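You operate a simulated robot arm through the tools that you are given. There is no shell and no other tool.

You run a simulated robot arm. Do the job below in one go: nothing can be reset, and whatever is moved stays where it is left.

JOB
Gauge the gap over the packed sensor, fill it with foam, gauge again.
Fine: swing the arm out for the foam block that the meter names; it must end on 0 mm.

It is judged by the outcome, as a careful person would: the job done as asked, and still so three seconds after it is handed in. It fails if anything else is knocked over, pushed out of place, dropped, spilled or broken.

ROBOT AND FRAMES
A 7-joint arm with a four-finger gripper, fixed in place. Base frame: the origin is on the floor under the middle of its stand, x ahead of it, y to its left, z up. Lengths are in m, angles in degrees, forces in N, time in s.
It reaches about 1.223 m from its shoulder. Its first joint turns from -69.0 to 172.0 degrees. Payload 3.67 kg.
The tool frame sits at the grasp point between the pads (the TCP): z along the fingers, y along the line on which they close. The tips reach 0.028 m beyond it. The gripper opens to 0.112 m; its body begins 0.073 m behind the TCP.
Orientation is that of the tool frame in the base frame, as a unit quaternion [w, x, y, z]. With the fingers straight down and closing along the base's y, the tool's x points along the base's -x, its y along +y and its z along -z.

CONTROLS
- The arm moves only by the tool play_rows. Its argument "targets" is a list that holds one entry, the list of rows, each a list of 7 numbers: the shift along the tool's x, y, z in m, then the turn, a rotation vector about the tool's x, y, z in degrees, then the finger opening in m, from 0 to 0.112. In form: [[[tx, ty, tz, wx, wy, wz, gripper], ...]]. A call has 1 to 20 rows; each row shifts and turns the commanded pose from where the row before left it, along the tool's axes as they then stand. A row lasts 0.2 s, in which the tool goes at most 0.05 m and 8.6 degrees; a call with a longer step from one row to the next is refused whole, and so is a gripper value outside its range. A pose out of reach is approached as far as the arm can. The call stops where the force on the tool passes 60 N (or 10 N more than at its start, if that is more) or the arm is blocked; 0.2 s more then pass. The fingers move at their own pace (about 0.1025 m/s each) and stop on an object; they squeeze with about 44 N. The grip force told is the motor's: it shows also when the fingers shut on nothing. Time passes only in rows, and 0.2 s behind the last, so rows that do not move let the fingers close. The reply holds the time, the measured pose of the TCP, the force on the tool along the base axes, the opening and the grip force, in the units named above and with some noise, with the torque about the TCP (base axes, N m) and any sound that the robot's microphone picked up.
- Cameras (640 x 400 px; columns grow to the right, rows downward): "scene" is fixed at [0.2193, 0.6521, 1.5039]; the picture's right is [-0.91, -0.42, 0.00], its down [-0.11, 0.23, -0.97] and it looks along [0.41, -0.88, -0.25] (base axes); focal length 314 px, centre (320, 200). "wrist" rides on the gripper at [0.06, -0.018, -0.104] in the tool frame; the picture's right is [0.29, 0.96, 0.00], its down [-0.80, 0.24, -0.55] and it looks along [-0.53, 0.16, 0.83] (tool axes); focal length 234 px, centre (320, 200). There is no depth. A picture from a camera that has moved, and an enlarged one, comes with that camera's place and axes in the base frame and with its lens.
- get_image(camera): a new picture of that camera. No time passes.
- lift_body(by): slides the trunk up (or, below 0, down) by that many m; the arm rides with it, the base frame stays. It gives what a move gives, with no picture.
- enlarge(camera, box): a new picture of the part [left, top, right, bottom] of that camera's present view, enlarged. No time passes.
- sign_off(): hands the job in; it is judged then, once.

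Nothing tells you positions but the pictures and the camera data. Unless the task says otherwise, let go and move clear before handing in.

The tools are called after "Emit:" as name(argument=value, ...) on one line, values as JSON. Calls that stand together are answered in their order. play_rows: Moves the arm, as the interface text tells. Its arguments: {"type":"object","properties":{"targets":{"type":"array","items":{"type":"array","items":{"type":"array","items":{"type":"number"}}}}},"required":["targets"]} The other tools are called the same way: lift_body (by) moves the trunk up or down; get_image (camera) takes a picture; enlarge (camera, box) takes an enlarged picture of a part of a camera's view; sign_off () hands the job in.

At the start:

```text
clock: 0.0
eef_pos: [0.6553, -0.2904, 1.4104]
tcp_rot: [-0.001, 0.0, 1.0, 0.0]
ft_force: [0.8, -1.0, -0.4]
moment: [-0.02, -0.03, -0.06]
opening: 0.1119
gripper_force: 0.0
trunk travel left (down, up): [-0.75, 0.09]
```

scene: 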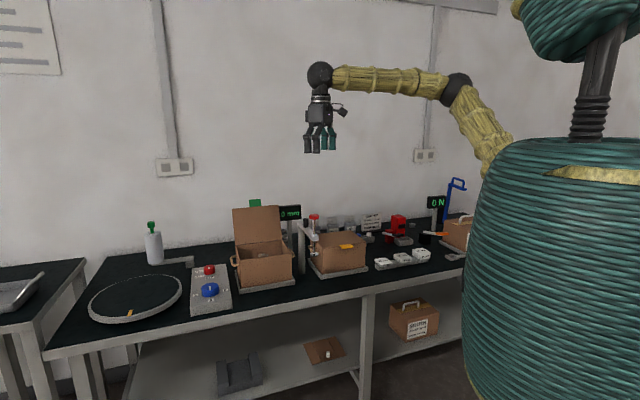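
wrist: 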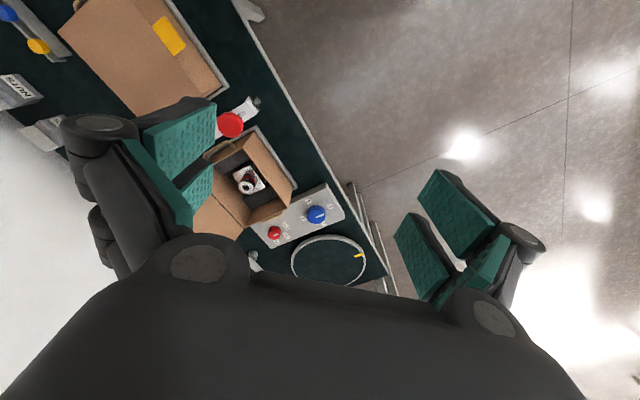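

I see a bench with an open carton holding a sensor, a meter reading "0 mm", a turntable, a button box and several other items. I'll enlarge parts of the views before moving anything.

Emit:
enlarge(camera="scene", box=[220, 180, 380, 300])

Emit:
enlarge(camera="scene", box=[340, 170, 480, 280])

Emit:
enlarge(camera="scene", box=[70, 210, 250, 330])

Emit:
enlarge(camera="wrist", box=[180, 90, 400, 290])

Emit:
enlarge(camera="scene", box=[200, 290, 480, 400])

Emit:
enlarge(camera="scene", box=[0, 0, 100, 80])

```text
3.33 times, centred on (300, 240) of scene
camera zoom: at [0.2193, 0.6521, 1.5039], right [-0.91, -0.42, 0.0], down [-0.11, 0.23, -0.97], along [0.41, -0.88, -0.25], focal length 1048 px, centre (387, 67)
```

zoom: 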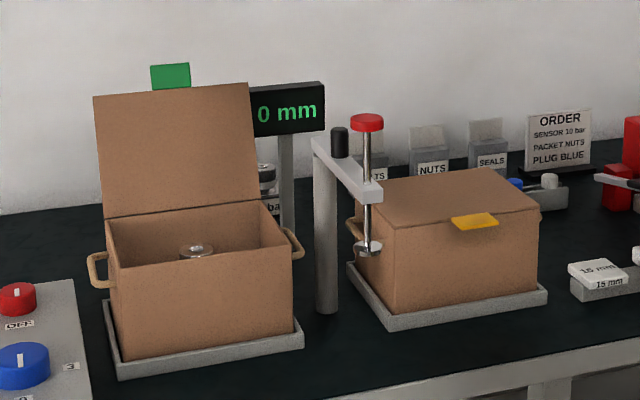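

```text
3.64 times, centred on (410, 225) of scene
camera zoom: at [0.2193, 0.6521, 1.5039], right [-0.91, -0.42, 0.0], down [-0.11, 0.23, -0.97], along [0.41, -0.88, -0.25], focal length 1144 px, centre (-7, 109)
```

zoom: 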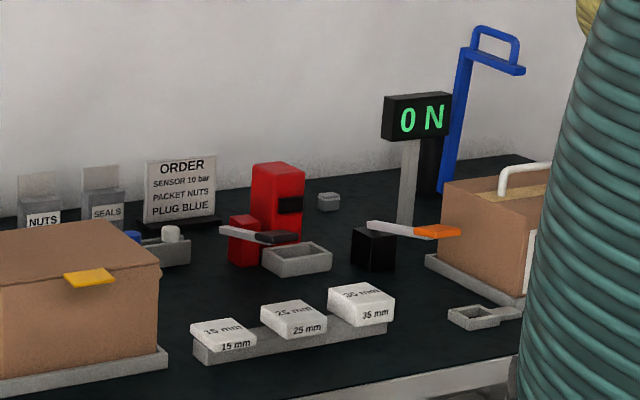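

```text
3.33 times, centred on (160, 270) of scene
camera zoom: at [0.2193, 0.6521, 1.5039], right [-0.91, -0.42, 0.0], down [-0.11, 0.23, -0.97], along [0.41, -0.88, -0.25], focal length 1048 px, centre (853, -33)
```

zoom: 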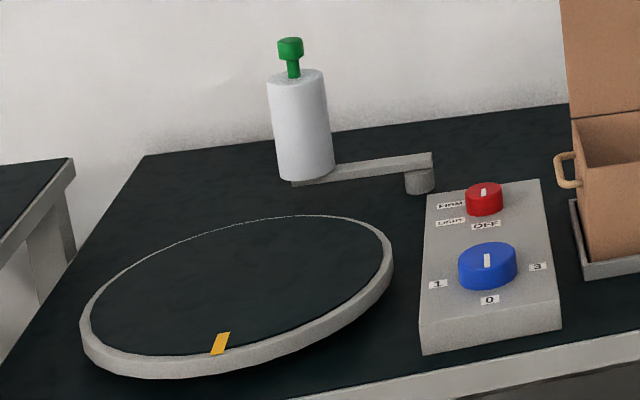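

```text
2.00 times, centred on (290, 190) of wrist
camera zoom: at [0.5957, -0.3092, 1.514], right [-0.29, 0.96, 0.0], down [0.8, 0.24, 0.55], along [0.53, 0.16, -0.83], focal length 468 px, centre (380, 220)
```

zoom: 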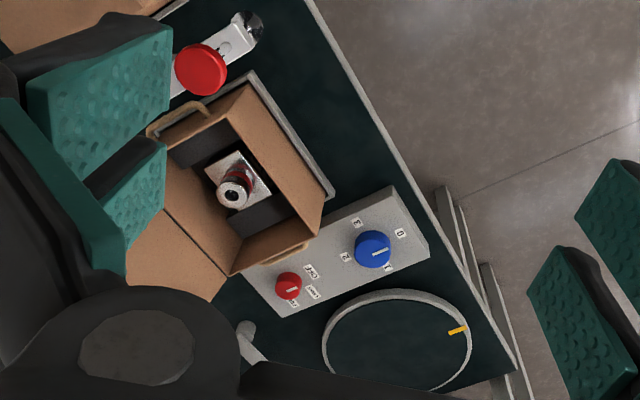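

```text
2.29 times, centred on (340, 345) of scene
camera zoom: at [0.2193, 0.6521, 1.5039], right [-0.91, -0.42, 0.0], down [-0.11, 0.23, -0.97], along [0.41, -0.88, -0.25], focal length 719 px, centre (274, -131)
```

zoom: 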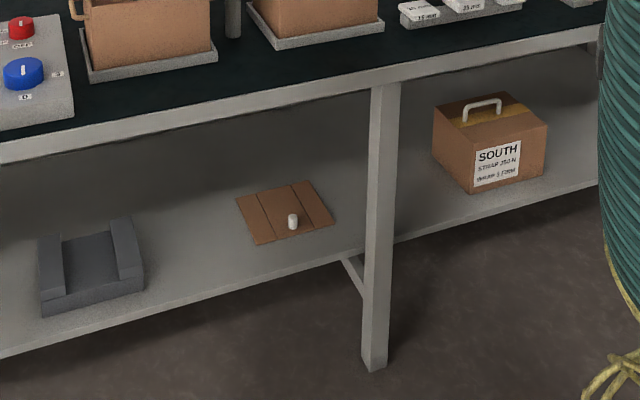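

```text
5.00 times, centred on (50, 40) of scene
camera zoom: at [0.2193, 0.6521, 1.5039], right [-0.91, -0.42, 0.0], down [-0.11, 0.23, -0.97], along [0.41, -0.88, -0.25], focal length 1573 px, centre (1670, 1000)
```

zoom: 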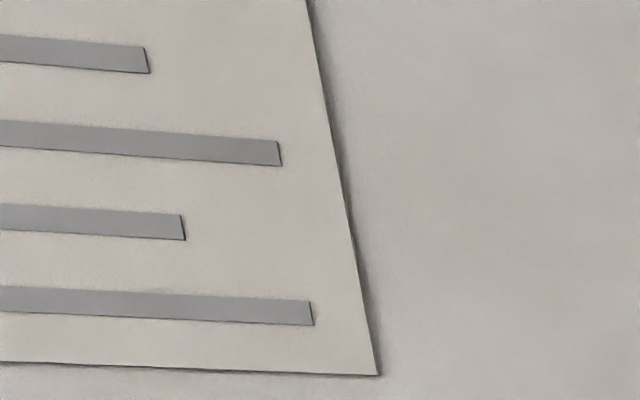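

The sensor sits in the open carton with the green-tab lid, and a swing-arm plunger gauge stands beside it. I'll zoom in on the gauge and blocks to work out how it operates.

Emit:
enlarge(camera="wrist", box=[190, 80, 310, 170])

Emit:
enlarge(camera="scene", box=[270, 190, 350, 275])

Emit:
enlarge(camera="wrist", box=[220, 130, 310, 240])

Emit:
enlarge(camera="wrist", box=[0, 0, 200, 130])

Emit:
enlarge(camera="scene", box=[360, 235, 440, 280])

```text
4.44 times, centred on (250, 125) of wrist
camera zoom: at [0.5957, -0.3092, 1.514], right [-0.29, 0.96, 0.0], down [0.8, 0.24, 0.55], along [0.53, 0.16, -0.83], focal length 1041 px, centre (631, 533)
```

zoom: 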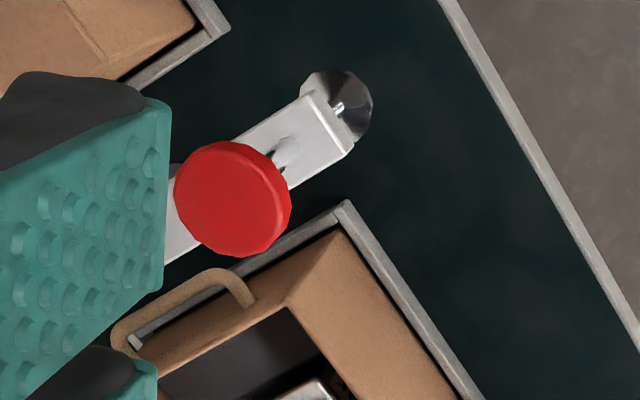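

```text
4.71 times, centred on (310, 232) of scene
camera zoom: at [0.2193, 0.6521, 1.5039], right [-0.91, -0.42, 0.0], down [-0.11, 0.23, -0.97], along [0.41, -0.88, -0.25], focal length 1480 px, centre (367, 47)
```

zoom: 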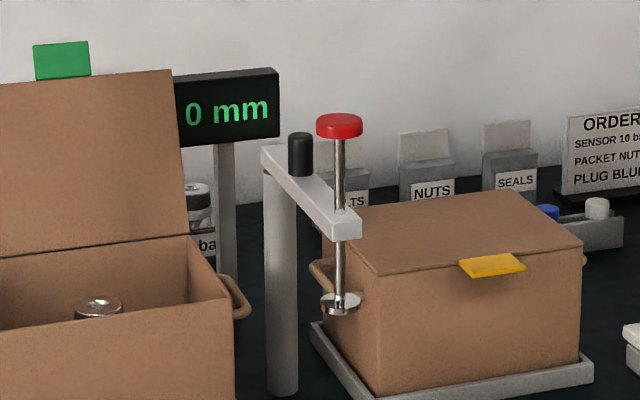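

```text
3.64 times, centred on (265, 185) of wrist
camera zoom: at [0.5957, -0.3092, 1.514], right [-0.29, 0.96, 0.0], down [0.8, 0.24, 0.55], along [0.53, 0.16, -0.83], focal length 852 px, centre (520, 254)
```

zoom: 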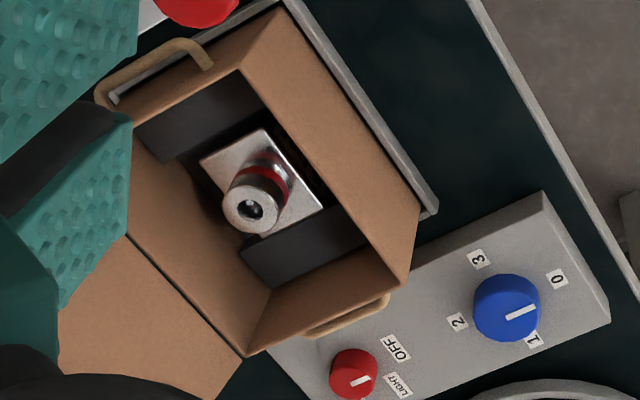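

```text
3.08 times, centred on (100, 65) of wrist
camera zoom: at [0.5957, -0.3092, 1.514], right [-0.29, 0.96, 0.0], down [0.8, 0.24, 0.55], along [0.53, 0.16, -0.83], focal length 720 px, centre (997, 615)
```

zoom: 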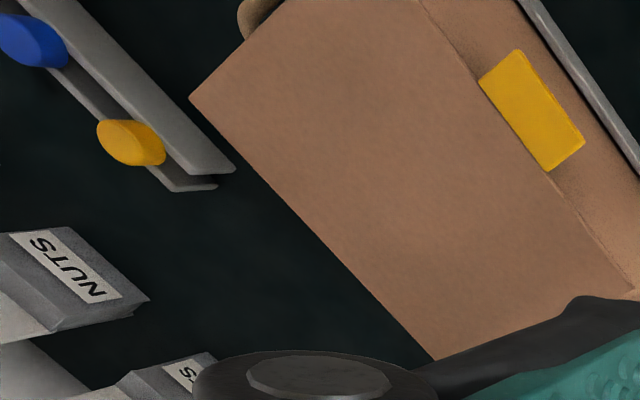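

```text
8.00 times, centred on (400, 258) of scene
camera zoom: at [0.2193, 0.6521, 1.5039], right [-0.91, -0.42, 0.0], down [-0.11, 0.23, -0.97], along [0.41, -0.88, -0.25], focal length 2516 px, centre (-320, -260)
```

zoom: 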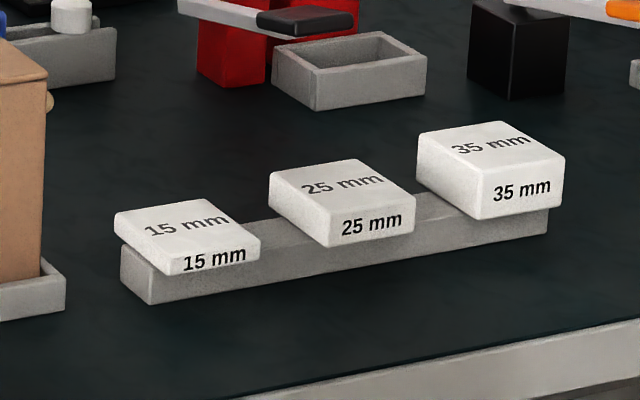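

Triangulating from the two cameras, the bench runs at about 45° to the base axes, with its top near z≈0.79. The gauge post is near (0.87,-0.55), its plunger near (0.745,-0.42), and the sensor near (1.00,-0.42). I'll turn the tool 45° to square up with the bench and look again.

Emit:
play_rows(targets=[[[0, 0, 0, 0, 0, 7.5, 0.112], [0, 0, 0, 0, 0, 7.5, 0.112], [0, 0, 0, 0, 0, 7.5, 0.112], [0, 0, 0, 0, 0, 7.5, 0.112], [0, 0, 0, 0, 0, 7.5, 0.112], [0, 0, 0, 0, 0, 7.5, 0.112]]])

Emit:
get_image(camera="wrist")

Emit:
get_image(camera="scene")

```text
clock: 1.4
eef_pos: [0.6557, -0.2899, 1.4106]
tcp_rot: [-0.001, 0.384, 0.923, 0.0]
ft_force: [1.1, 0.5, 0.3]
moment: [-0.01, -0.02, 0.01]
opening: 0.1121
gripper_force: 0.0
trunk travel left (down, up): [-0.75, 0.09]
```

```text
taken
camera wrist: at [0.6004, -0.2613, 1.5142], right [0.48, 0.88, 0.0], down [0.73, -0.4, 0.55], along [0.49, -0.26, -0.83], focal length 234 px, centre (320, 200)
```

wrist: 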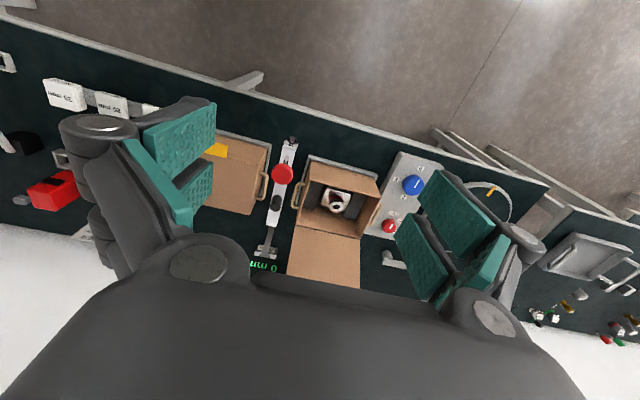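

```text
taken
```

scene: 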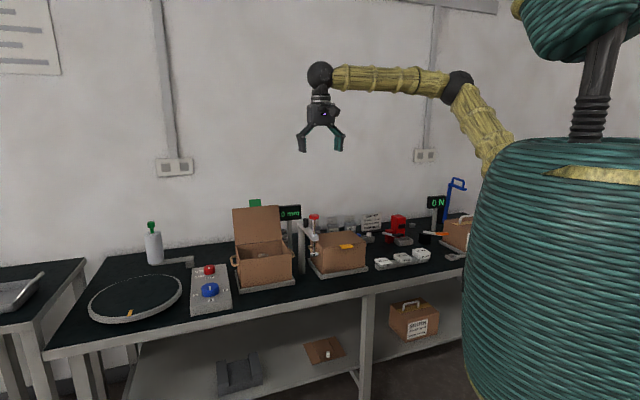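

The view is now squared to the bench. I'll enlarge the gauge with its carton, and the blocks.

Emit:
enlarge(camera="wrist", box=[230, 120, 400, 280])

Emit:
enlarge(camera="wrist", box=[250, 130, 310, 270])

Emit:
enlarge(camera="wrist", box=[30, 60, 170, 130])

Emit:
enlarge(camera="wrist", box=[290, 150, 390, 240])

```text
2.50 times, centred on (315, 200) of wrist
camera zoom: at [0.6004, -0.2613, 1.5142], right [0.48, 0.88, 0.0], down [0.73, -0.4, 0.55], along [0.49, -0.26, -0.83], focal length 585 px, centre (332, 200)
```

zoom: 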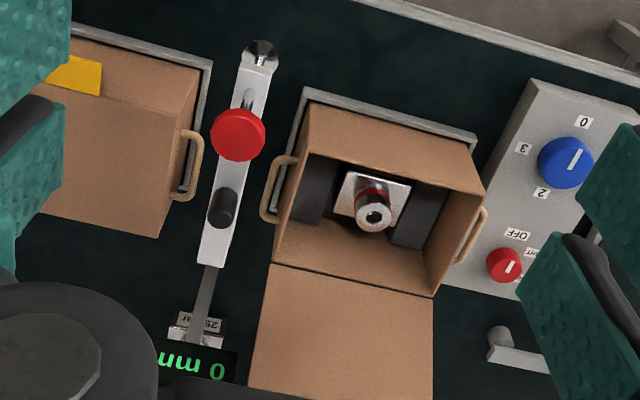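

```text
2.86 times, centred on (280, 200) of wrist
camera zoom: at [0.6004, -0.2613, 1.5142], right [0.48, 0.88, 0.0], down [0.73, -0.4, 0.55], along [0.49, -0.26, -0.83], focal length 669 px, centre (434, 200)
```

zoom: 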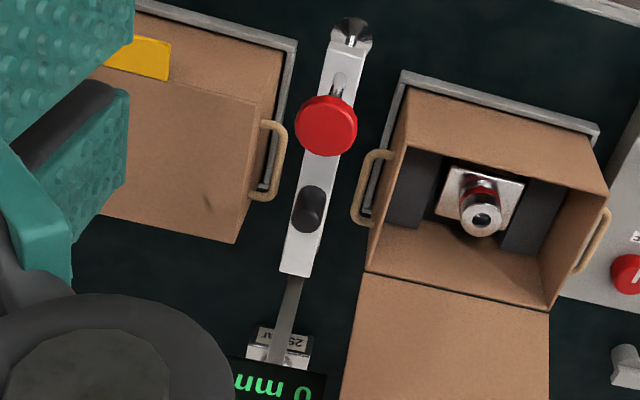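

```text
4.57 times, centred on (100, 95) of wrist
camera zoom: at [0.6004, -0.2613, 1.5142], right [0.48, 0.88, 0.0], down [0.73, -0.4, 0.55], along [0.49, -0.26, -0.83], focal length 1070 px, centre (1326, 680)
```

zoom: 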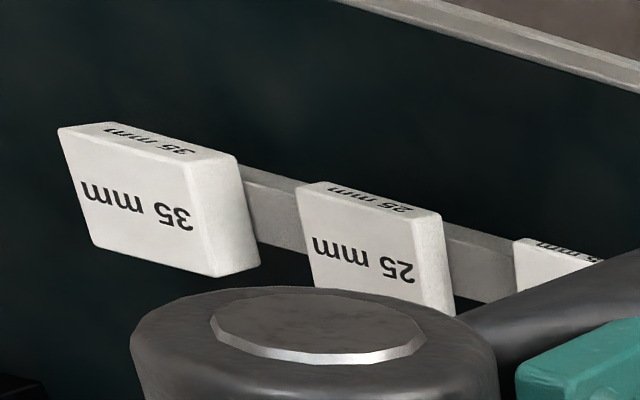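

```text
4.44 times, centred on (340, 195) of wrist
camera zoom: at [0.6004, -0.2613, 1.5142], right [0.48, 0.88, 0.0], down [0.73, -0.4, 0.55], along [0.49, -0.26, -0.83], focal length 1041 px, centre (231, 222)
```

zoom: 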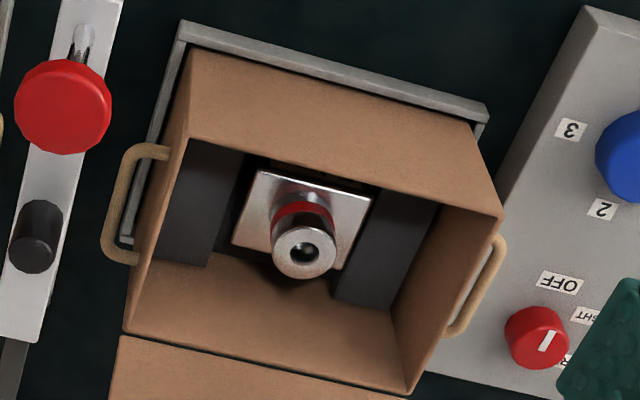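

The plunger head is at about p=0.23, q=0.82 in the bench frame, where p runs along the bench and q runs away from the robot. The post is near q=1.005 and the sensor near p=0.41, q=1.005, so the gauge arm needs about a 90° swing. I'll lower the trunk and then check reach high above the carton.

Emit:
lift_body(by=-0.2)

Emit:
get_image(camera="scene")

Emit:
get_image(camera="wrist")

```text
clock: 3.6
eef_pos: [0.6546, -0.2903, 1.2108]
tcp_rot: [0.0, 0.383, 0.924, -0.001]
ft_force: [0.1, 0.5, 0.1]
moment: [0.03, 0.02, 0.01]
opening: 0.1119
gripper_force: 0.1
trunk travel left (down, up): [-0.55, 0.29]
```

```text
taken
```

scene: 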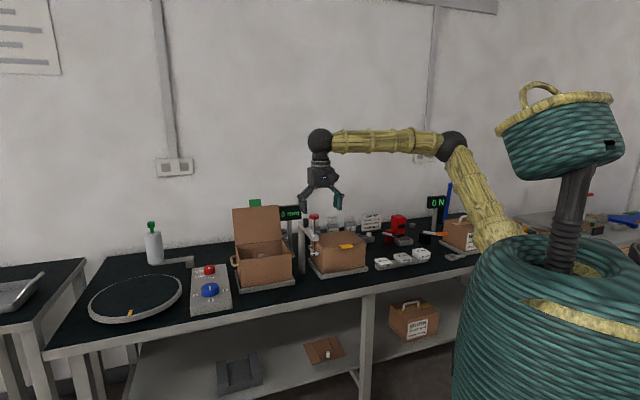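

```text
taken
camera wrist: at [0.6003, -0.2613, 1.3143], right [0.47, 0.88, 0.0], down [0.73, -0.39, 0.55], along [0.49, -0.26, -0.83], focal length 234 px, centre (320, 200)
```

wrist: 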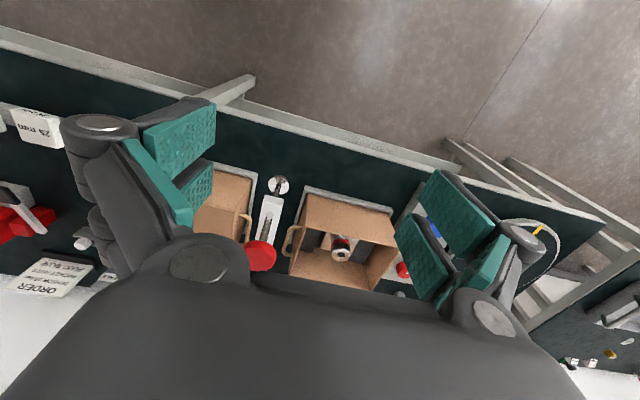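

The trunk is now 0.2 m lower and everything on the bench is still below the fingertips. Next I'll test the reach at z≈1.21 above the carton.

Emit:
play_rows(targets=[[[-0.042, 0.019, 0, 0, 0, 0, 0.07], [-0.042, 0.019, 0, 0, 0, 0, 0.07], [-0.042, 0.019, 0, 0, 0, 0, 0.07], [-0.042, 0.019, 0, 0, 0, 0, 0.07], [-0.042, 0.019, 0, 0, 0, 0, 0.07], [-0.042, 0.019, 0, 0, 0, 0, 0.07], [-0.042, 0.019, 0, 0, 0, 0, 0.07], [-0.042, 0.019, 0, 0, 0, 0, 0.07]]])

Emit:
get_image(camera="scene")

Emit:
get_image(camera="wrist")

```text
clock: 5.4
eef_pos: [1.0007, -0.4158, 1.2084]
tcp_rot: [-0.002, 0.382, 0.924, -0.002]
ft_force: [0.7, -1.4, 2.5]
moment: [0.14, 0.01, -0.03]
opening: 0.0702
gripper_force: 0.0
out of reach, approached as far as the arm can: row 8
trunk travel left (down, up): [-0.55, 0.29]
```

```text
taken
```

scene: 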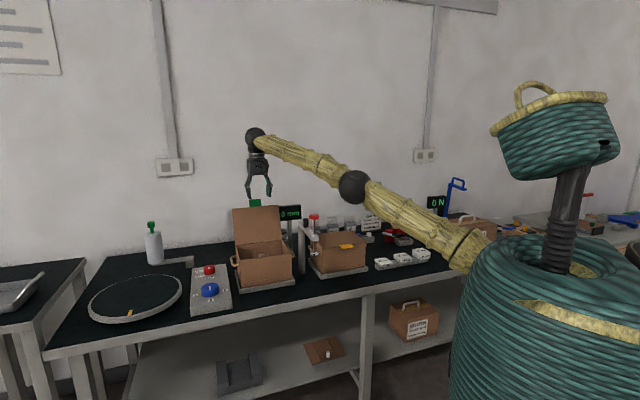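

```text
taken
camera wrist: at [0.9464, -0.3852, 1.312], right [0.47, 0.88, -0.01], down [0.74, -0.39, 0.55], along [0.48, -0.27, -0.83], focal length 234 px, centre (320, 200)
```

wrist: 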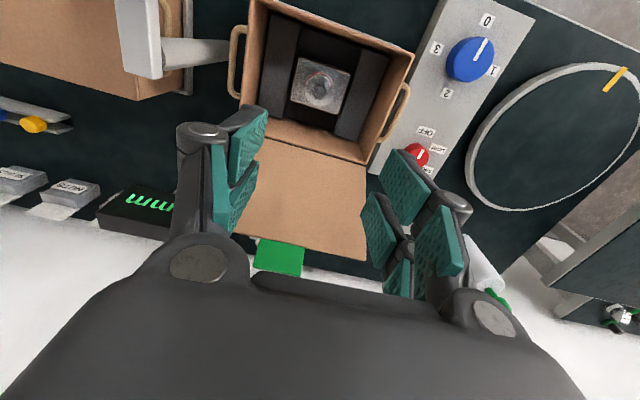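

The reach holds at this height, though it is near the limit. I have a good view into the carton, so I'll enlarge it along with the gauge and meter.

Emit:
enlarge(camera="wrist", box=[220, 0, 430, 170])

Emit:
enlarge(camera="wrist", box=[90, 0, 250, 110])

Emit:
enlarge(camera="scene", box=[225, 120, 345, 260])

```text
2.35 times, centred on (325, 85) of wrist
camera zoom: at [0.9464, -0.3852, 1.312], right [0.47, 0.88, -0.01], down [0.74, -0.39, 0.55], along [0.48, -0.27, -0.83], focal length 551 px, centre (308, 471)
```

zoom: 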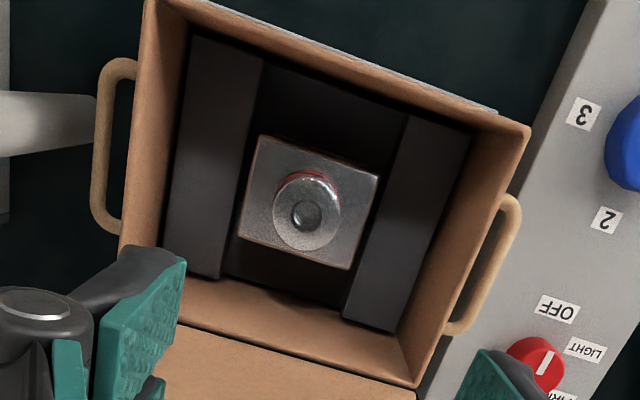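

```text
3.64 times, centred on (170, 55) of wrist
camera zoom: at [0.9464, -0.3852, 1.312], right [0.47, 0.88, -0.01], down [0.74, -0.39, 0.55], along [0.48, -0.27, -0.83], focal length 852 px, centre (866, 727)
```

zoom: 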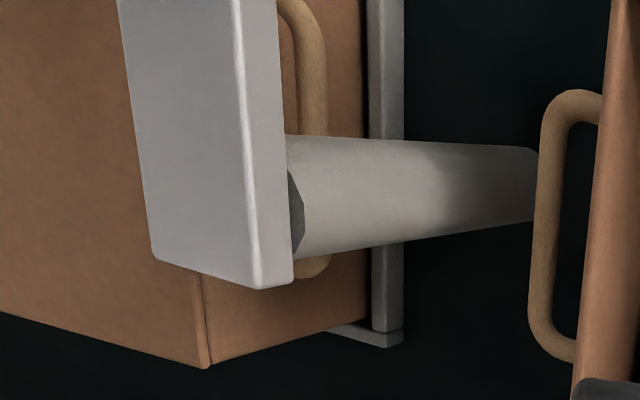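

```text
2.86 times, centred on (285, 190) of scene
camera zoom: at [0.2193, 0.6521, 1.5039], right [-0.91, -0.42, 0.0], down [-0.11, 0.23, -0.97], along [0.41, -0.88, -0.25], focal length 899 px, centre (420, 229)
```

zoom: 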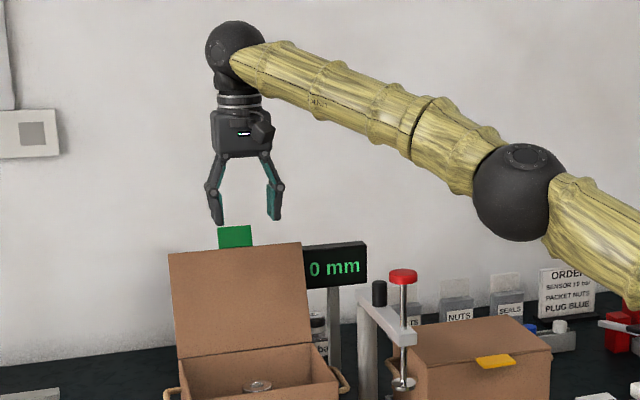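

The pivot is at p≈0.228, q≈1.002 with a radius of about 0.181, which puts the plunger right over the sensor after a 90° swing. I'll move above the red plunger head at its rest position and check alignment before descending.

Emit:
play_rows(targets=[[[0.03, -0.0305, 0, 0, 0, 0, 0.1], [0.03, -0.0305, 0, 0, 0, 0, 0.1], [0.03, -0.0305, 0, 0, 0, 0, 0.1], [0.03, -0.0305, 0, 0, 0, 0, 0.1], [0.03, -0.0305, 0, 0, 0, 0, 0.1], [0.03, -0.0305, 0, 0, 0, 0, 0.1], [0, 0, 0, 0, 0, 0, 0.1]]])

Emit:
get_image(camera="wrist")

Emit:
enlarge(camera="scene", box=[225, 120, 385, 270])

```text
clock: 7.0
eef_pos: [0.7387, -0.4198, 1.2114]
tcp_rot: [0.001, 0.382, 0.924, 0.0]
ft_force: [0.1, 0.2, -0.1]
moment: [-0.03, 0.0, 0.01]
opening: 0.1
gripper_force: 0.0
trunk travel left (down, up): [-0.55, 0.29]
```

```text
taken
camera wrist: at [0.6847, -0.3902, 1.3141], right [0.47, 0.88, 0.0], down [0.73, -0.39, 0.55], along [0.49, -0.26, -0.83], focal length 234 px, centre (320, 200)
```

wrist: 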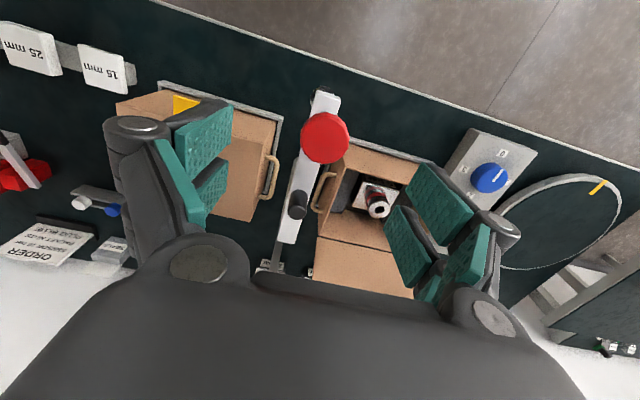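

```text
2.67 times, centred on (305, 195) of scene
camera zoom: at [0.2193, 0.6521, 1.5039], right [-0.91, -0.42, 0.0], down [-0.11, 0.23, -0.97], along [0.41, -0.88, -0.25], focal length 839 px, centre (360, 213)
```

zoom: 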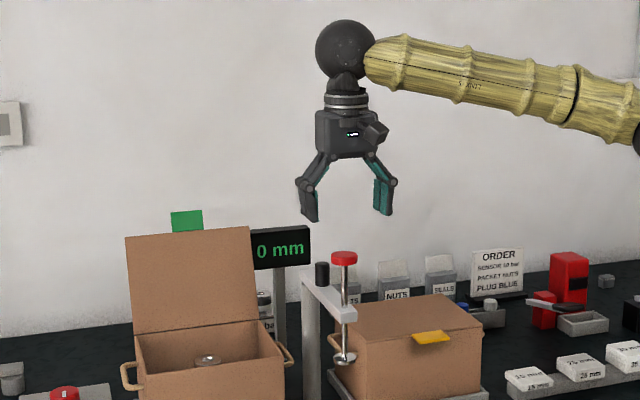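

The head measures at p≈0.230, q≈0.819 and is about 40 mm across, so it lies between the open fingers. I'll make a small sideways correction, descend around it and then check before closing.

Emit:
play_rows(targets=[[[0, 0.0048, 0.0, 0, 0, 0, 0.1], [0, 0, 0.025, 0, 0, 0, 0.1], [0, 0, 0.025, 0, 0, 0, 0.1], [0, 0, 0.025, 0, 0, 0, 0.1], [0, 0, 0.017, 0, 0, 0, 0.1], [0, 0, 0, 0, 0, 0, 0.1]]])

Emit:
get_image(camera="wrist")

Emit:
enlarge(camera="scene", box=[270, 150, 370, 260])

```text
clock: 8.4
eef_pos: [0.7426, -0.4176, 1.1183]
tcp_rot: [0.0, 0.383, 0.924, 0.001]
ft_force: [0.3, 0.2, -0.9]
moment: [0.01, -0.02, -0.04]
opening: 0.1001
gripper_force: 0.1
trunk travel left (down, up): [-0.55, 0.29]
```

```text
taken
camera wrist: at [0.6871, -0.3881, 1.2214], right [0.47, 0.88, 0.0], down [0.73, -0.4, 0.55], along [0.49, -0.26, -0.83], focal length 234 px, centre (320, 200)
```

wrist: 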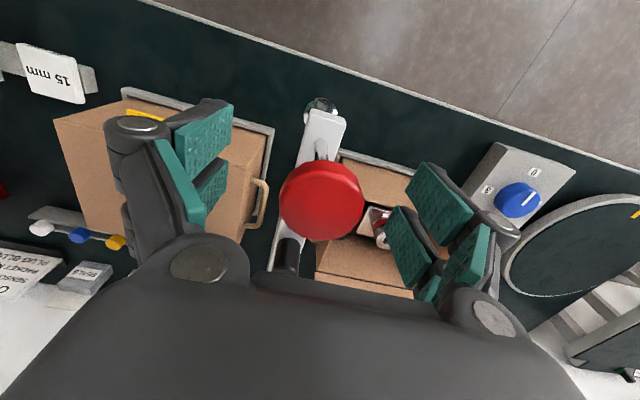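

```text
3.64 times, centred on (320, 205) of scene
camera zoom: at [0.2193, 0.6521, 1.5039], right [-0.91, -0.42, 0.0], down [-0.11, 0.23, -0.97], along [0.41, -0.88, -0.25], focal length 1144 px, centre (320, 182)
```

zoom: 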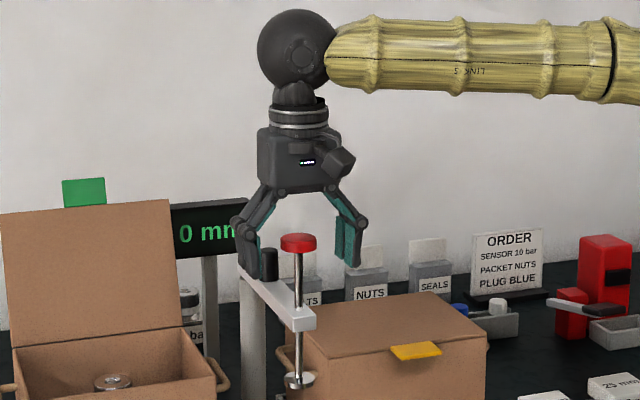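

The red head is centred between the fingers at pad height, so I'll close on it.

Emit:
play_rows(targets=[[[0, 0, 0, 0, 0, 0, 0.03], [0, 0, 0, 0, 0, 0, 0.03], [0, 0, 0, 0, 0, 0, 0.03], [0, 0, 0, 0, 0, 0, 0.03]]])

Emit:
get_image(camera="wrist")

Emit:
enlarge(camera="scene", box=[270, 150, 370, 260])

```text
clock: 9.4
eef_pos: [0.7427, -0.4175, 1.1185]
tcp_rot: [0.0, 0.382, 0.924, 0.0]
ft_force: [2.7, 1.4, 0.4]
moment: [0.04, 0.04, 0.03]
opening: 0.0356
gripper_force: 44.8
trunk travel left (down, up): [-0.55, 0.29]
```

```text
taken
camera wrist: at [0.6876, -0.3877, 1.2215], right [0.47, 0.88, 0.0], down [0.73, -0.39, 0.55], along [0.49, -0.26, -0.83], focal length 234 px, centre (320, 200)
```

wrist: 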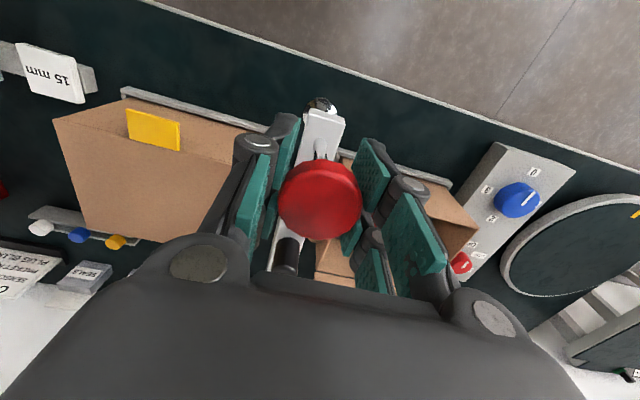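

```text
3.64 times, centred on (320, 205) of scene
camera zoom: at [0.2193, 0.6521, 1.5039], right [-0.91, -0.42, 0.0], down [-0.11, 0.23, -0.97], along [0.41, -0.88, -0.25], focal length 1144 px, centre (320, 182)
```

zoom: 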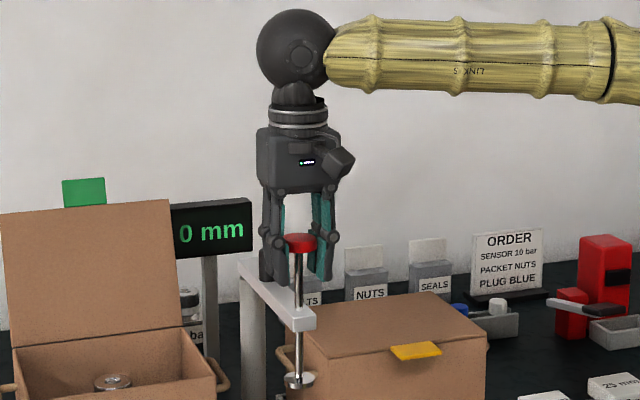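

I have the head gripped at 0.036 m. Measured in the same camera, the foot clears the carton rim by a couple of centimetres. I'll start the swing with a small test arc about the pivot.

Emit:
play_rows(targets=[[[-0.00099, 0.01897, 0, 0, 0, 0, 0.03], [-0.00297, 0.01877, 0, 0, 0, 0, 0.03], [-0.00492, 0.01835, 0, 0, 0, 0, 0.03]]])

Emit:
get_image(camera="wrist")

Emit:
enlarge(camera="scene", box=[230, 150, 370, 270])

```text
clock: 10.2
eef_pos: [0.7895, -0.3829, 1.1178]
tcp_rot: [0.0, 0.383, 0.924, 0.0]
ft_force: [0.6, -1.4, -1.0]
moment: [-0.44, 0.76, 0.08]
opening: 0.0357
gripper_force: 45.2
trunk travel left (down, up): [-0.55, 0.29]
```

```text
taken
camera wrist: at [0.734, -0.3541, 1.2216], right [0.47, 0.88, 0.0], down [0.73, -0.39, 0.55], along [0.49, -0.26, -0.83], focal length 234 px, centre (320, 200)
```

wrist: 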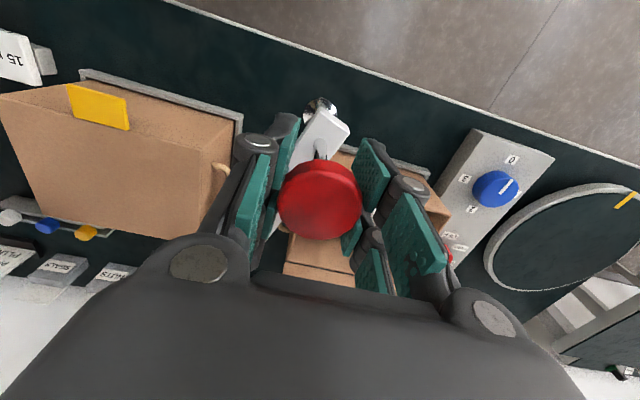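

```text
3.33 times, centred on (300, 210) of scene
camera zoom: at [0.2193, 0.6521, 1.5039], right [-0.91, -0.42, 0.0], down [-0.11, 0.23, -0.97], along [0.41, -0.88, -0.25], focal length 1048 px, centre (387, 167)
```

zoom: 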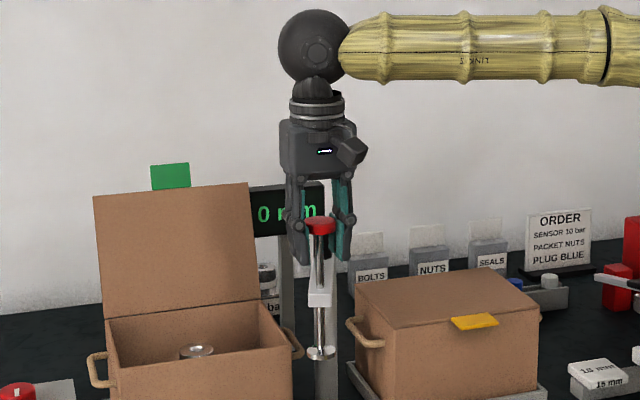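

The gauge arm swings easily with almost no force, so I'll continue to about 48° and check the foot's clearance over the rim.

Emit:
play_rows(targets=[[[-0.00681, 0.01773, 0, 0, 0, 0, 0.03], [-0.00862, 0.01693, 0, 0, 0, 0, 0.03]]])

Emit:
enlarge(camera="scene", box=[230, 170, 350, 270])

Emit:
get_image(camera="wrist")

```text
clock: 10.8
eef_pos: [0.8249, -0.3701, 1.1186]
tcp_rot: [0.0, 0.383, 0.924, 0.001]
ft_force: [-2.0, -2.0, -2.6]
moment: [-0.06, 0.38, -0.38]
opening: 0.0352
gripper_force: 45.1
trunk travel left (down, up): [-0.55, 0.29]
```

```text
4.00 times, centred on (290, 220) of scene
camera zoom: at [0.2193, 0.6521, 1.5039], right [-0.91, -0.42, 0.0], down [-0.11, 0.23, -0.97], along [0.41, -0.88, -0.25], focal length 1258 px, centre (440, 120)
```

zoom: 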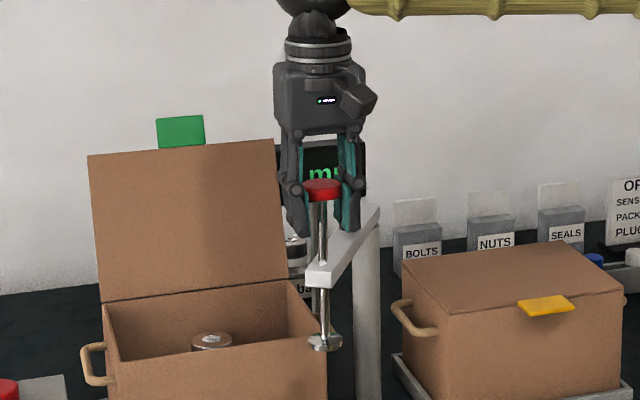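

```text
taken
camera wrist: at [0.7686, -0.3409, 1.2217], right [0.47, 0.88, 0.0], down [0.73, -0.4, 0.55], along [0.49, -0.26, -0.83], focal length 234 px, centre (320, 200)
```

wrist: 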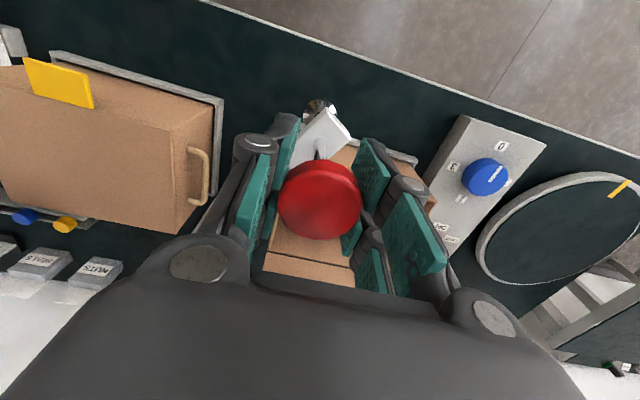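

The foot is about 2 cm above the rim level, so I'll keep following the arc over the carton.

Emit:
play_rows(targets=[[[-0.01035, 0.01593, 0, 0, 0, 0, 0.03], [-0.01196, 0.01477, 0, 0, 0, 0, 0.03], [-0.01343, 0.01343, 0, 0, 0, 0, 0.03], [-0.01476, 0.01196, 0, 0, 0, 0, 0.03], [-0.01593, 0.01034, 0, 0, 0, 0, 0.03]]])

Emit:
enlarge(camera="scene", box=[220, 160, 340, 260])

Emit:
get_image(camera="wrist")

```text
clock: 12.0
eef_pos: [0.9184, -0.3713, 1.1186]
tcp_rot: [0.0, 0.384, 0.923, 0.0]
ft_force: [1.0, -2.0, -1.1]
moment: [-0.15, 0.44, 0.2]
opening: 0.0357
gripper_force: 45.1
trunk travel left (down, up): [-0.55, 0.29]
```

```text
4.00 times, centred on (280, 210) of scene
camera zoom: at [0.2193, 0.6521, 1.5039], right [-0.91, -0.42, 0.0], down [-0.11, 0.23, -0.97], along [0.41, -0.88, -0.25], focal length 1258 px, centre (480, 160)
```

zoom: 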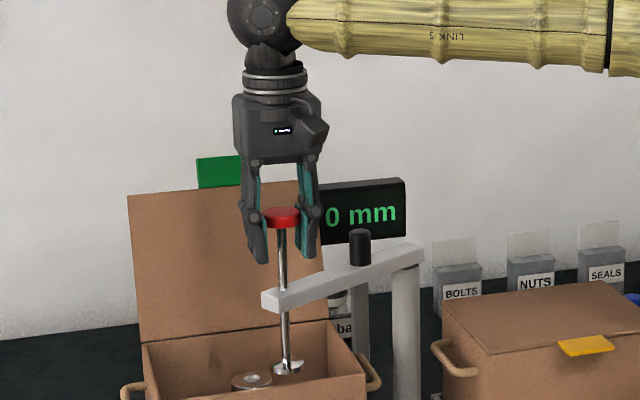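

```text
taken
camera wrist: at [0.8632, -0.3416, 1.2217], right [0.47, 0.88, 0.0], down [0.73, -0.39, 0.55], along [0.49, -0.26, -0.83], focal length 234 px, centre (320, 200)
```

wrist: 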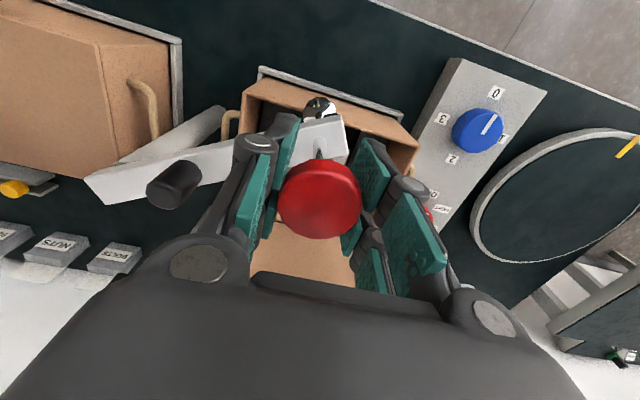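

The foot cleared the rim and the arm is past 60°. I'll finish the swing to 90° over the sensor.

Emit:
play_rows(targets=[[[-0.01693, 0.00863, 0, 0, 0, 0, 0.03], [-0.01774, 0.00681, 0, 0, 0, 0, 0.03], [-0.01835, 0.00491, 0, 0, 0, 0, 0.03], [-0.01876, 0.00298, 0, 0, 0, 0, 0.03]]])

Emit:
enlarge(camera="scene", box=[220, 160, 340, 260])

Emit:
get_image(camera="wrist")

```text
clock: 13.0
eef_pos: [0.9846, -0.4064, 1.1183]
tcp_rot: [0.0, 0.383, 0.924, 0.001]
ft_force: [-1.9, -2.5, -0.7]
moment: [-0.13, 0.48, -0.23]
opening: 0.0355
gripper_force: 44.6
trunk travel left (down, up): [-0.55, 0.29]
```

```text
4.00 times, centred on (280, 210) of scene
camera zoom: at [0.2193, 0.6521, 1.5039], right [-0.91, -0.42, 0.0], down [-0.11, 0.23, -0.97], along [0.41, -0.88, -0.25], focal length 1258 px, centre (480, 160)
```

zoom: 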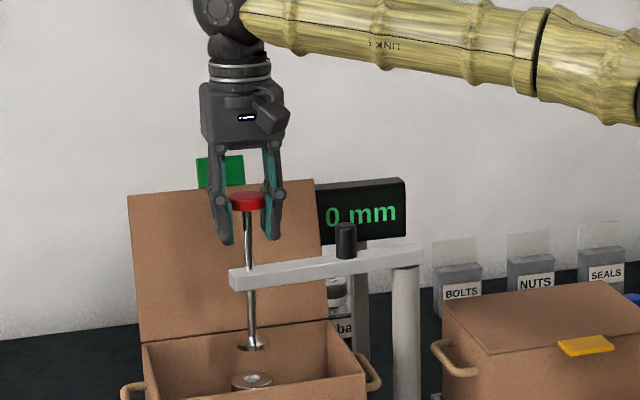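

```text
taken
camera wrist: at [0.9298, -0.3764, 1.2218], right [0.47, 0.88, 0.0], down [0.73, -0.39, 0.55], along [0.49, -0.26, -0.83], focal length 234 px, centre (320, 200)
```

wrist: 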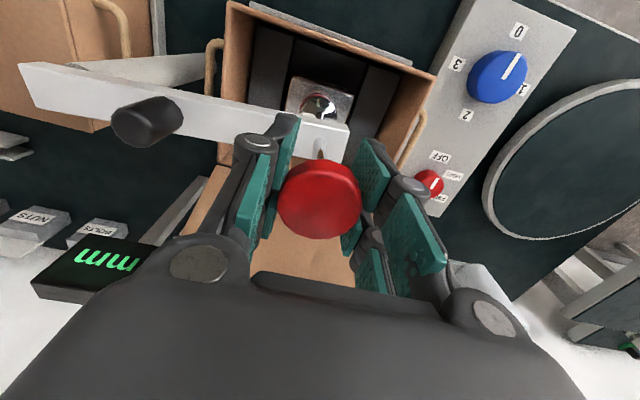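

The plunger foot is roughly 18 mm short of the sensor axis, so I'll make the last small arc step.

Emit:
play_rows(targets=[[[-0.009, 0.0006, 0, 0, 0, 0, 0.03], [-0.0088, 0.0003, 0, 0, 0, 0, 0.03], [0, 0, 0, 0, 0, 0, 0.03]]])

Emit:
enlarge(camera="scene", box=[220, 160, 340, 260])

Emit:
enlarge(camera="wrist", box=[200, 0, 440, 180])

```text
clock: 13.8
eef_pos: [0.9971, -0.4164, 1.1179]
tcp_rot: [0.001, 0.383, 0.924, 0.0]
ft_force: [-11.8, -1.9, -1.2]
moment: [0.2, 0.22, 0.06]
opening: 0.0357
gripper_force: 45.3
trunk travel left (down, up): [-0.55, 0.29]
```

```text
4.00 times, centred on (280, 210) of scene
camera zoom: at [0.2193, 0.6521, 1.5039], right [-0.91, -0.42, 0.0], down [-0.11, 0.23, -0.97], along [0.41, -0.88, -0.25], focal length 1258 px, centre (480, 160)
```

zoom: 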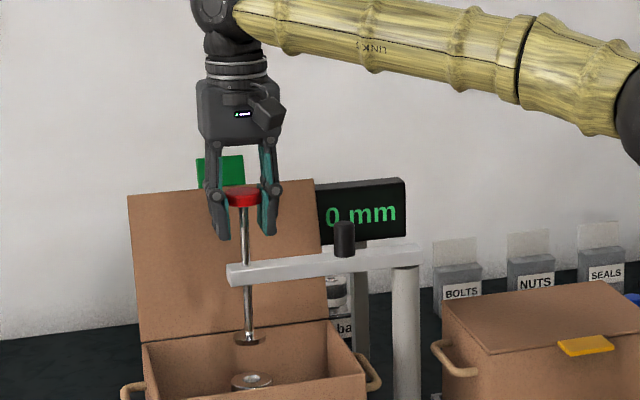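

```text
2.22 times, centred on (320, 90) of wrist
camera zoom: at [0.9423, -0.3877, 1.2219], right [0.47, 0.88, 0.0], down [0.73, -0.39, 0.55], along [0.49, -0.26, -0.83], focal length 520 px, centre (320, 444)
```

zoom: 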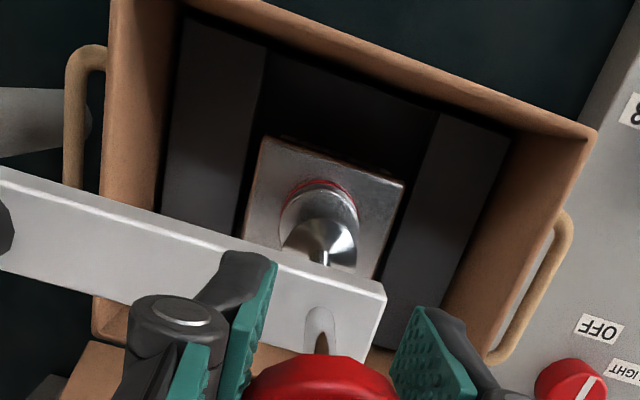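

The arm has come up against its stop over the sensor. Now I'll lower the plunger gently while holding the head, and watch the meter.

Emit:
play_rows(targets=[[[0, 0, 0.004, 0, 0, 0, 0.03], [0, 0, 0.004, 0, 0, 0, 0.03], [0, 0, 0.004, 0, 0, 0, 0.03]]])

Emit:
enlarge(camera="scene", box=[220, 160, 340, 260])

```text
clock: 14.6
eef_pos: [0.9981, -0.4167, 1.1071]
tcp_rot: [0.001, 0.384, 0.923, 0.001]
ft_force: [-10.7, -2.8, 2.1]
moment: [-0.07, -0.1, -0.01]
opening: 0.0355
gripper_force: 44.9
trunk travel left (down, up): [-0.55, 0.29]
```

```text
4.00 times, centred on (280, 210) of scene
camera zoom: at [0.2193, 0.6521, 1.5039], right [-0.91, -0.42, 0.0], down [-0.11, 0.23, -0.97], along [0.41, -0.88, -0.25], focal length 1258 px, centre (480, 160)
```

zoom: 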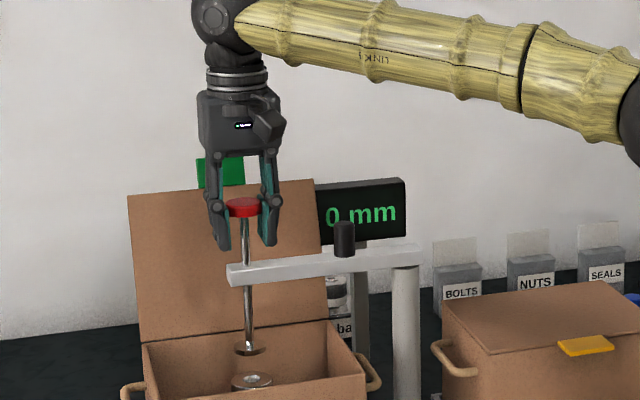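

The plunger slides freely and the meter still shows 0 mm. I'll keep lowering in small steps.

Emit:
play_rows(targets=[[[0, 0, 0.004, 0, 0, 0, 0.03], [0, 0, 0.004, 0, 0, 0, 0.03], [0, 0, 0.004, 0, 0, 0, 0.03]]])

Emit:
enlarge(camera="scene", box=[220, 160, 340, 260])

```text
clock: 15.4
eef_pos: [0.9978, -0.416, 1.0953]
tcp_rot: [-0.001, 0.383, 0.924, 0.001]
ft_force: [-7.4, -3.8, 2.8]
moment: [0.03, -0.08, 0.07]
opening: 0.0357
gripper_force: 44.8
trunk travel left (down, up): [-0.55, 0.29]
```

```text
4.00 times, centred on (280, 210) of scene
camera zoom: at [0.2193, 0.6521, 1.5039], right [-0.91, -0.42, 0.0], down [-0.11, 0.23, -0.97], along [0.41, -0.88, -0.25], focal length 1258 px, centre (480, 160)
```

zoom: 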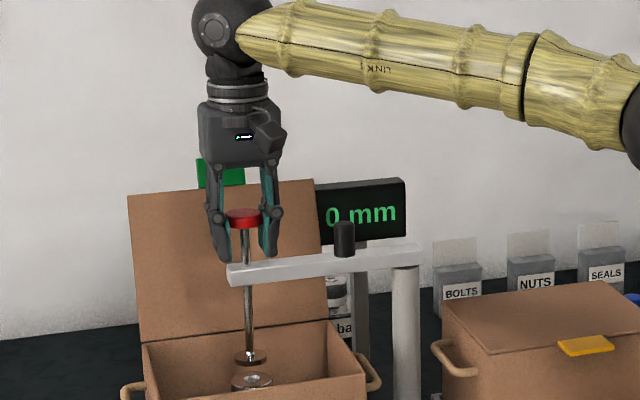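

The plunger needs about 20 mm more, but my fingertips would reach the beam first. I'll open slightly to see whether the plunger holds its height, then regrip higher on the head.

Emit:
play_rows(targets=[[[0, 0, 0, 0, 0, 0, 0.045], [0, 0, 0, 0, 0, 0, 0.06]]])

Emit:
enlarge(camera="scene", box=[220, 160, 340, 260])

Emit:
get_image(camera="wrist")

```text
clock: 16.0
eef_pos: [0.9975, -0.4167, 1.0936]
tcp_rot: [0.0, 0.383, 0.924, -0.001]
ft_force: [-0.6, 0.2, -0.3]
moment: [0.01, 0.02, -0.01]
opening: 0.0602
gripper_force: 0.1
trunk travel left (down, up): [-0.55, 0.29]
```

```text
4.00 times, centred on (280, 210) of scene
camera zoom: at [0.2193, 0.6521, 1.5039], right [-0.91, -0.42, 0.0], down [-0.11, 0.23, -0.97], along [0.41, -0.88, -0.25], focal length 1258 px, centre (480, 160)
```

zoom: 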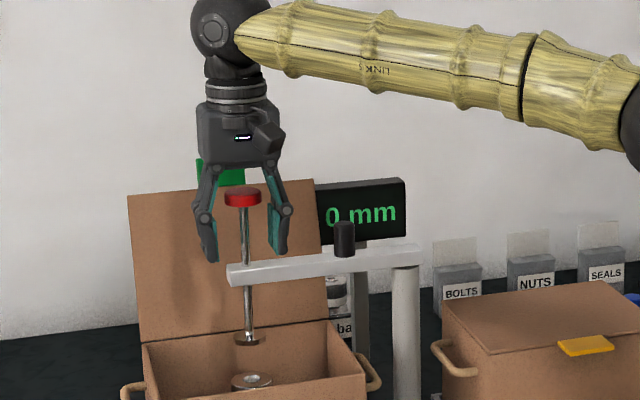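

```text
taken
camera wrist: at [0.9432, -0.3868, 1.1969], right [0.47, 0.88, 0.0], down [0.73, -0.39, 0.55], along [0.49, -0.26, -0.83], focal length 234 px, centre (320, 200)
```

wrist: 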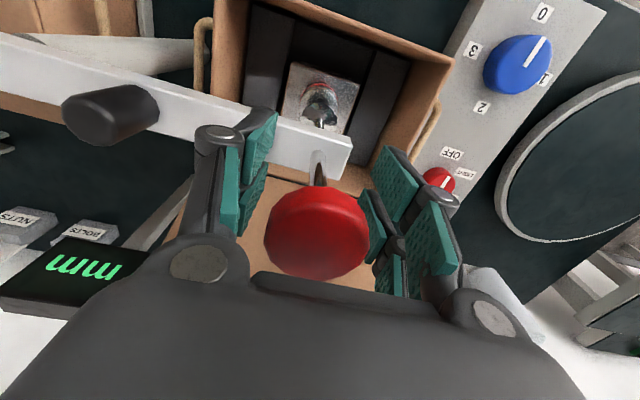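

The plunger is spring-loaded and returned to the top, and the arm stays put over the sensor. I'll raise the hand about 43 mm so the head sits near the fingertips, regrip, and press.

Emit:
play_rows(targets=[[[0, 0, -0.0145, 0, 0, 0, 0.06], [0, 0, -0.0145, 0, 0, 0, 0.06], [0, 0, -0.0145, 0, 0, 0, 0.06], [0, 0, 0, 0, 0, 0, 0.03], [0, 0, 0, 0, 0, 0, 0.03], [0, 0, 0, 0, 0, 0, 0.03]]])

Emit:
enlarge(camera="scene", box=[220, 160, 340, 260])

Emit:
get_image(camera="wrist")

```text
clock: 17.4
eef_pos: [0.9971, -0.4162, 1.1391]
tcp_rot: [0.0, 0.383, 0.924, -0.001]
ft_force: [-7.9, -0.7, -0.6]
moment: [0.07, 0.22, 0.0]
opening: 0.0366
gripper_force: 45.1
trunk travel left (down, up): [-0.55, 0.29]
```

```text
4.00 times, centred on (280, 210) of scene
camera zoom: at [0.2193, 0.6521, 1.5039], right [-0.91, -0.42, 0.0], down [-0.11, 0.23, -0.97], along [0.41, -0.88, -0.25], focal length 1258 px, centre (480, 160)
```

zoom: 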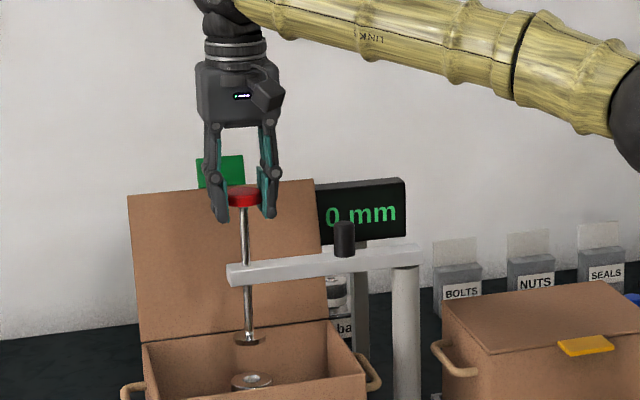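

```text
taken
camera wrist: at [0.942, -0.3873, 1.2412], right [0.47, 0.88, 0.0], down [0.73, -0.4, 0.55], along [0.49, -0.26, -0.83], focal length 234 px, centre (320, 200)
```

wrist: 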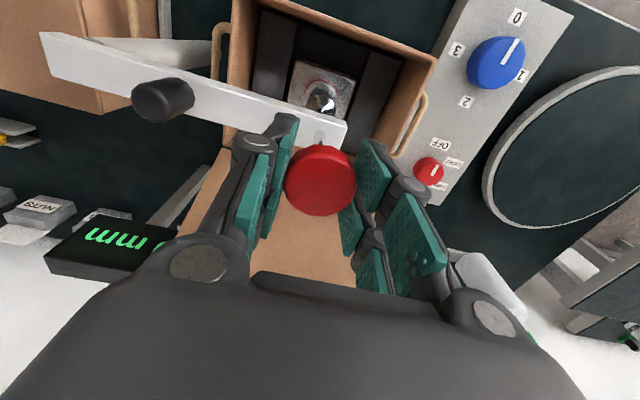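

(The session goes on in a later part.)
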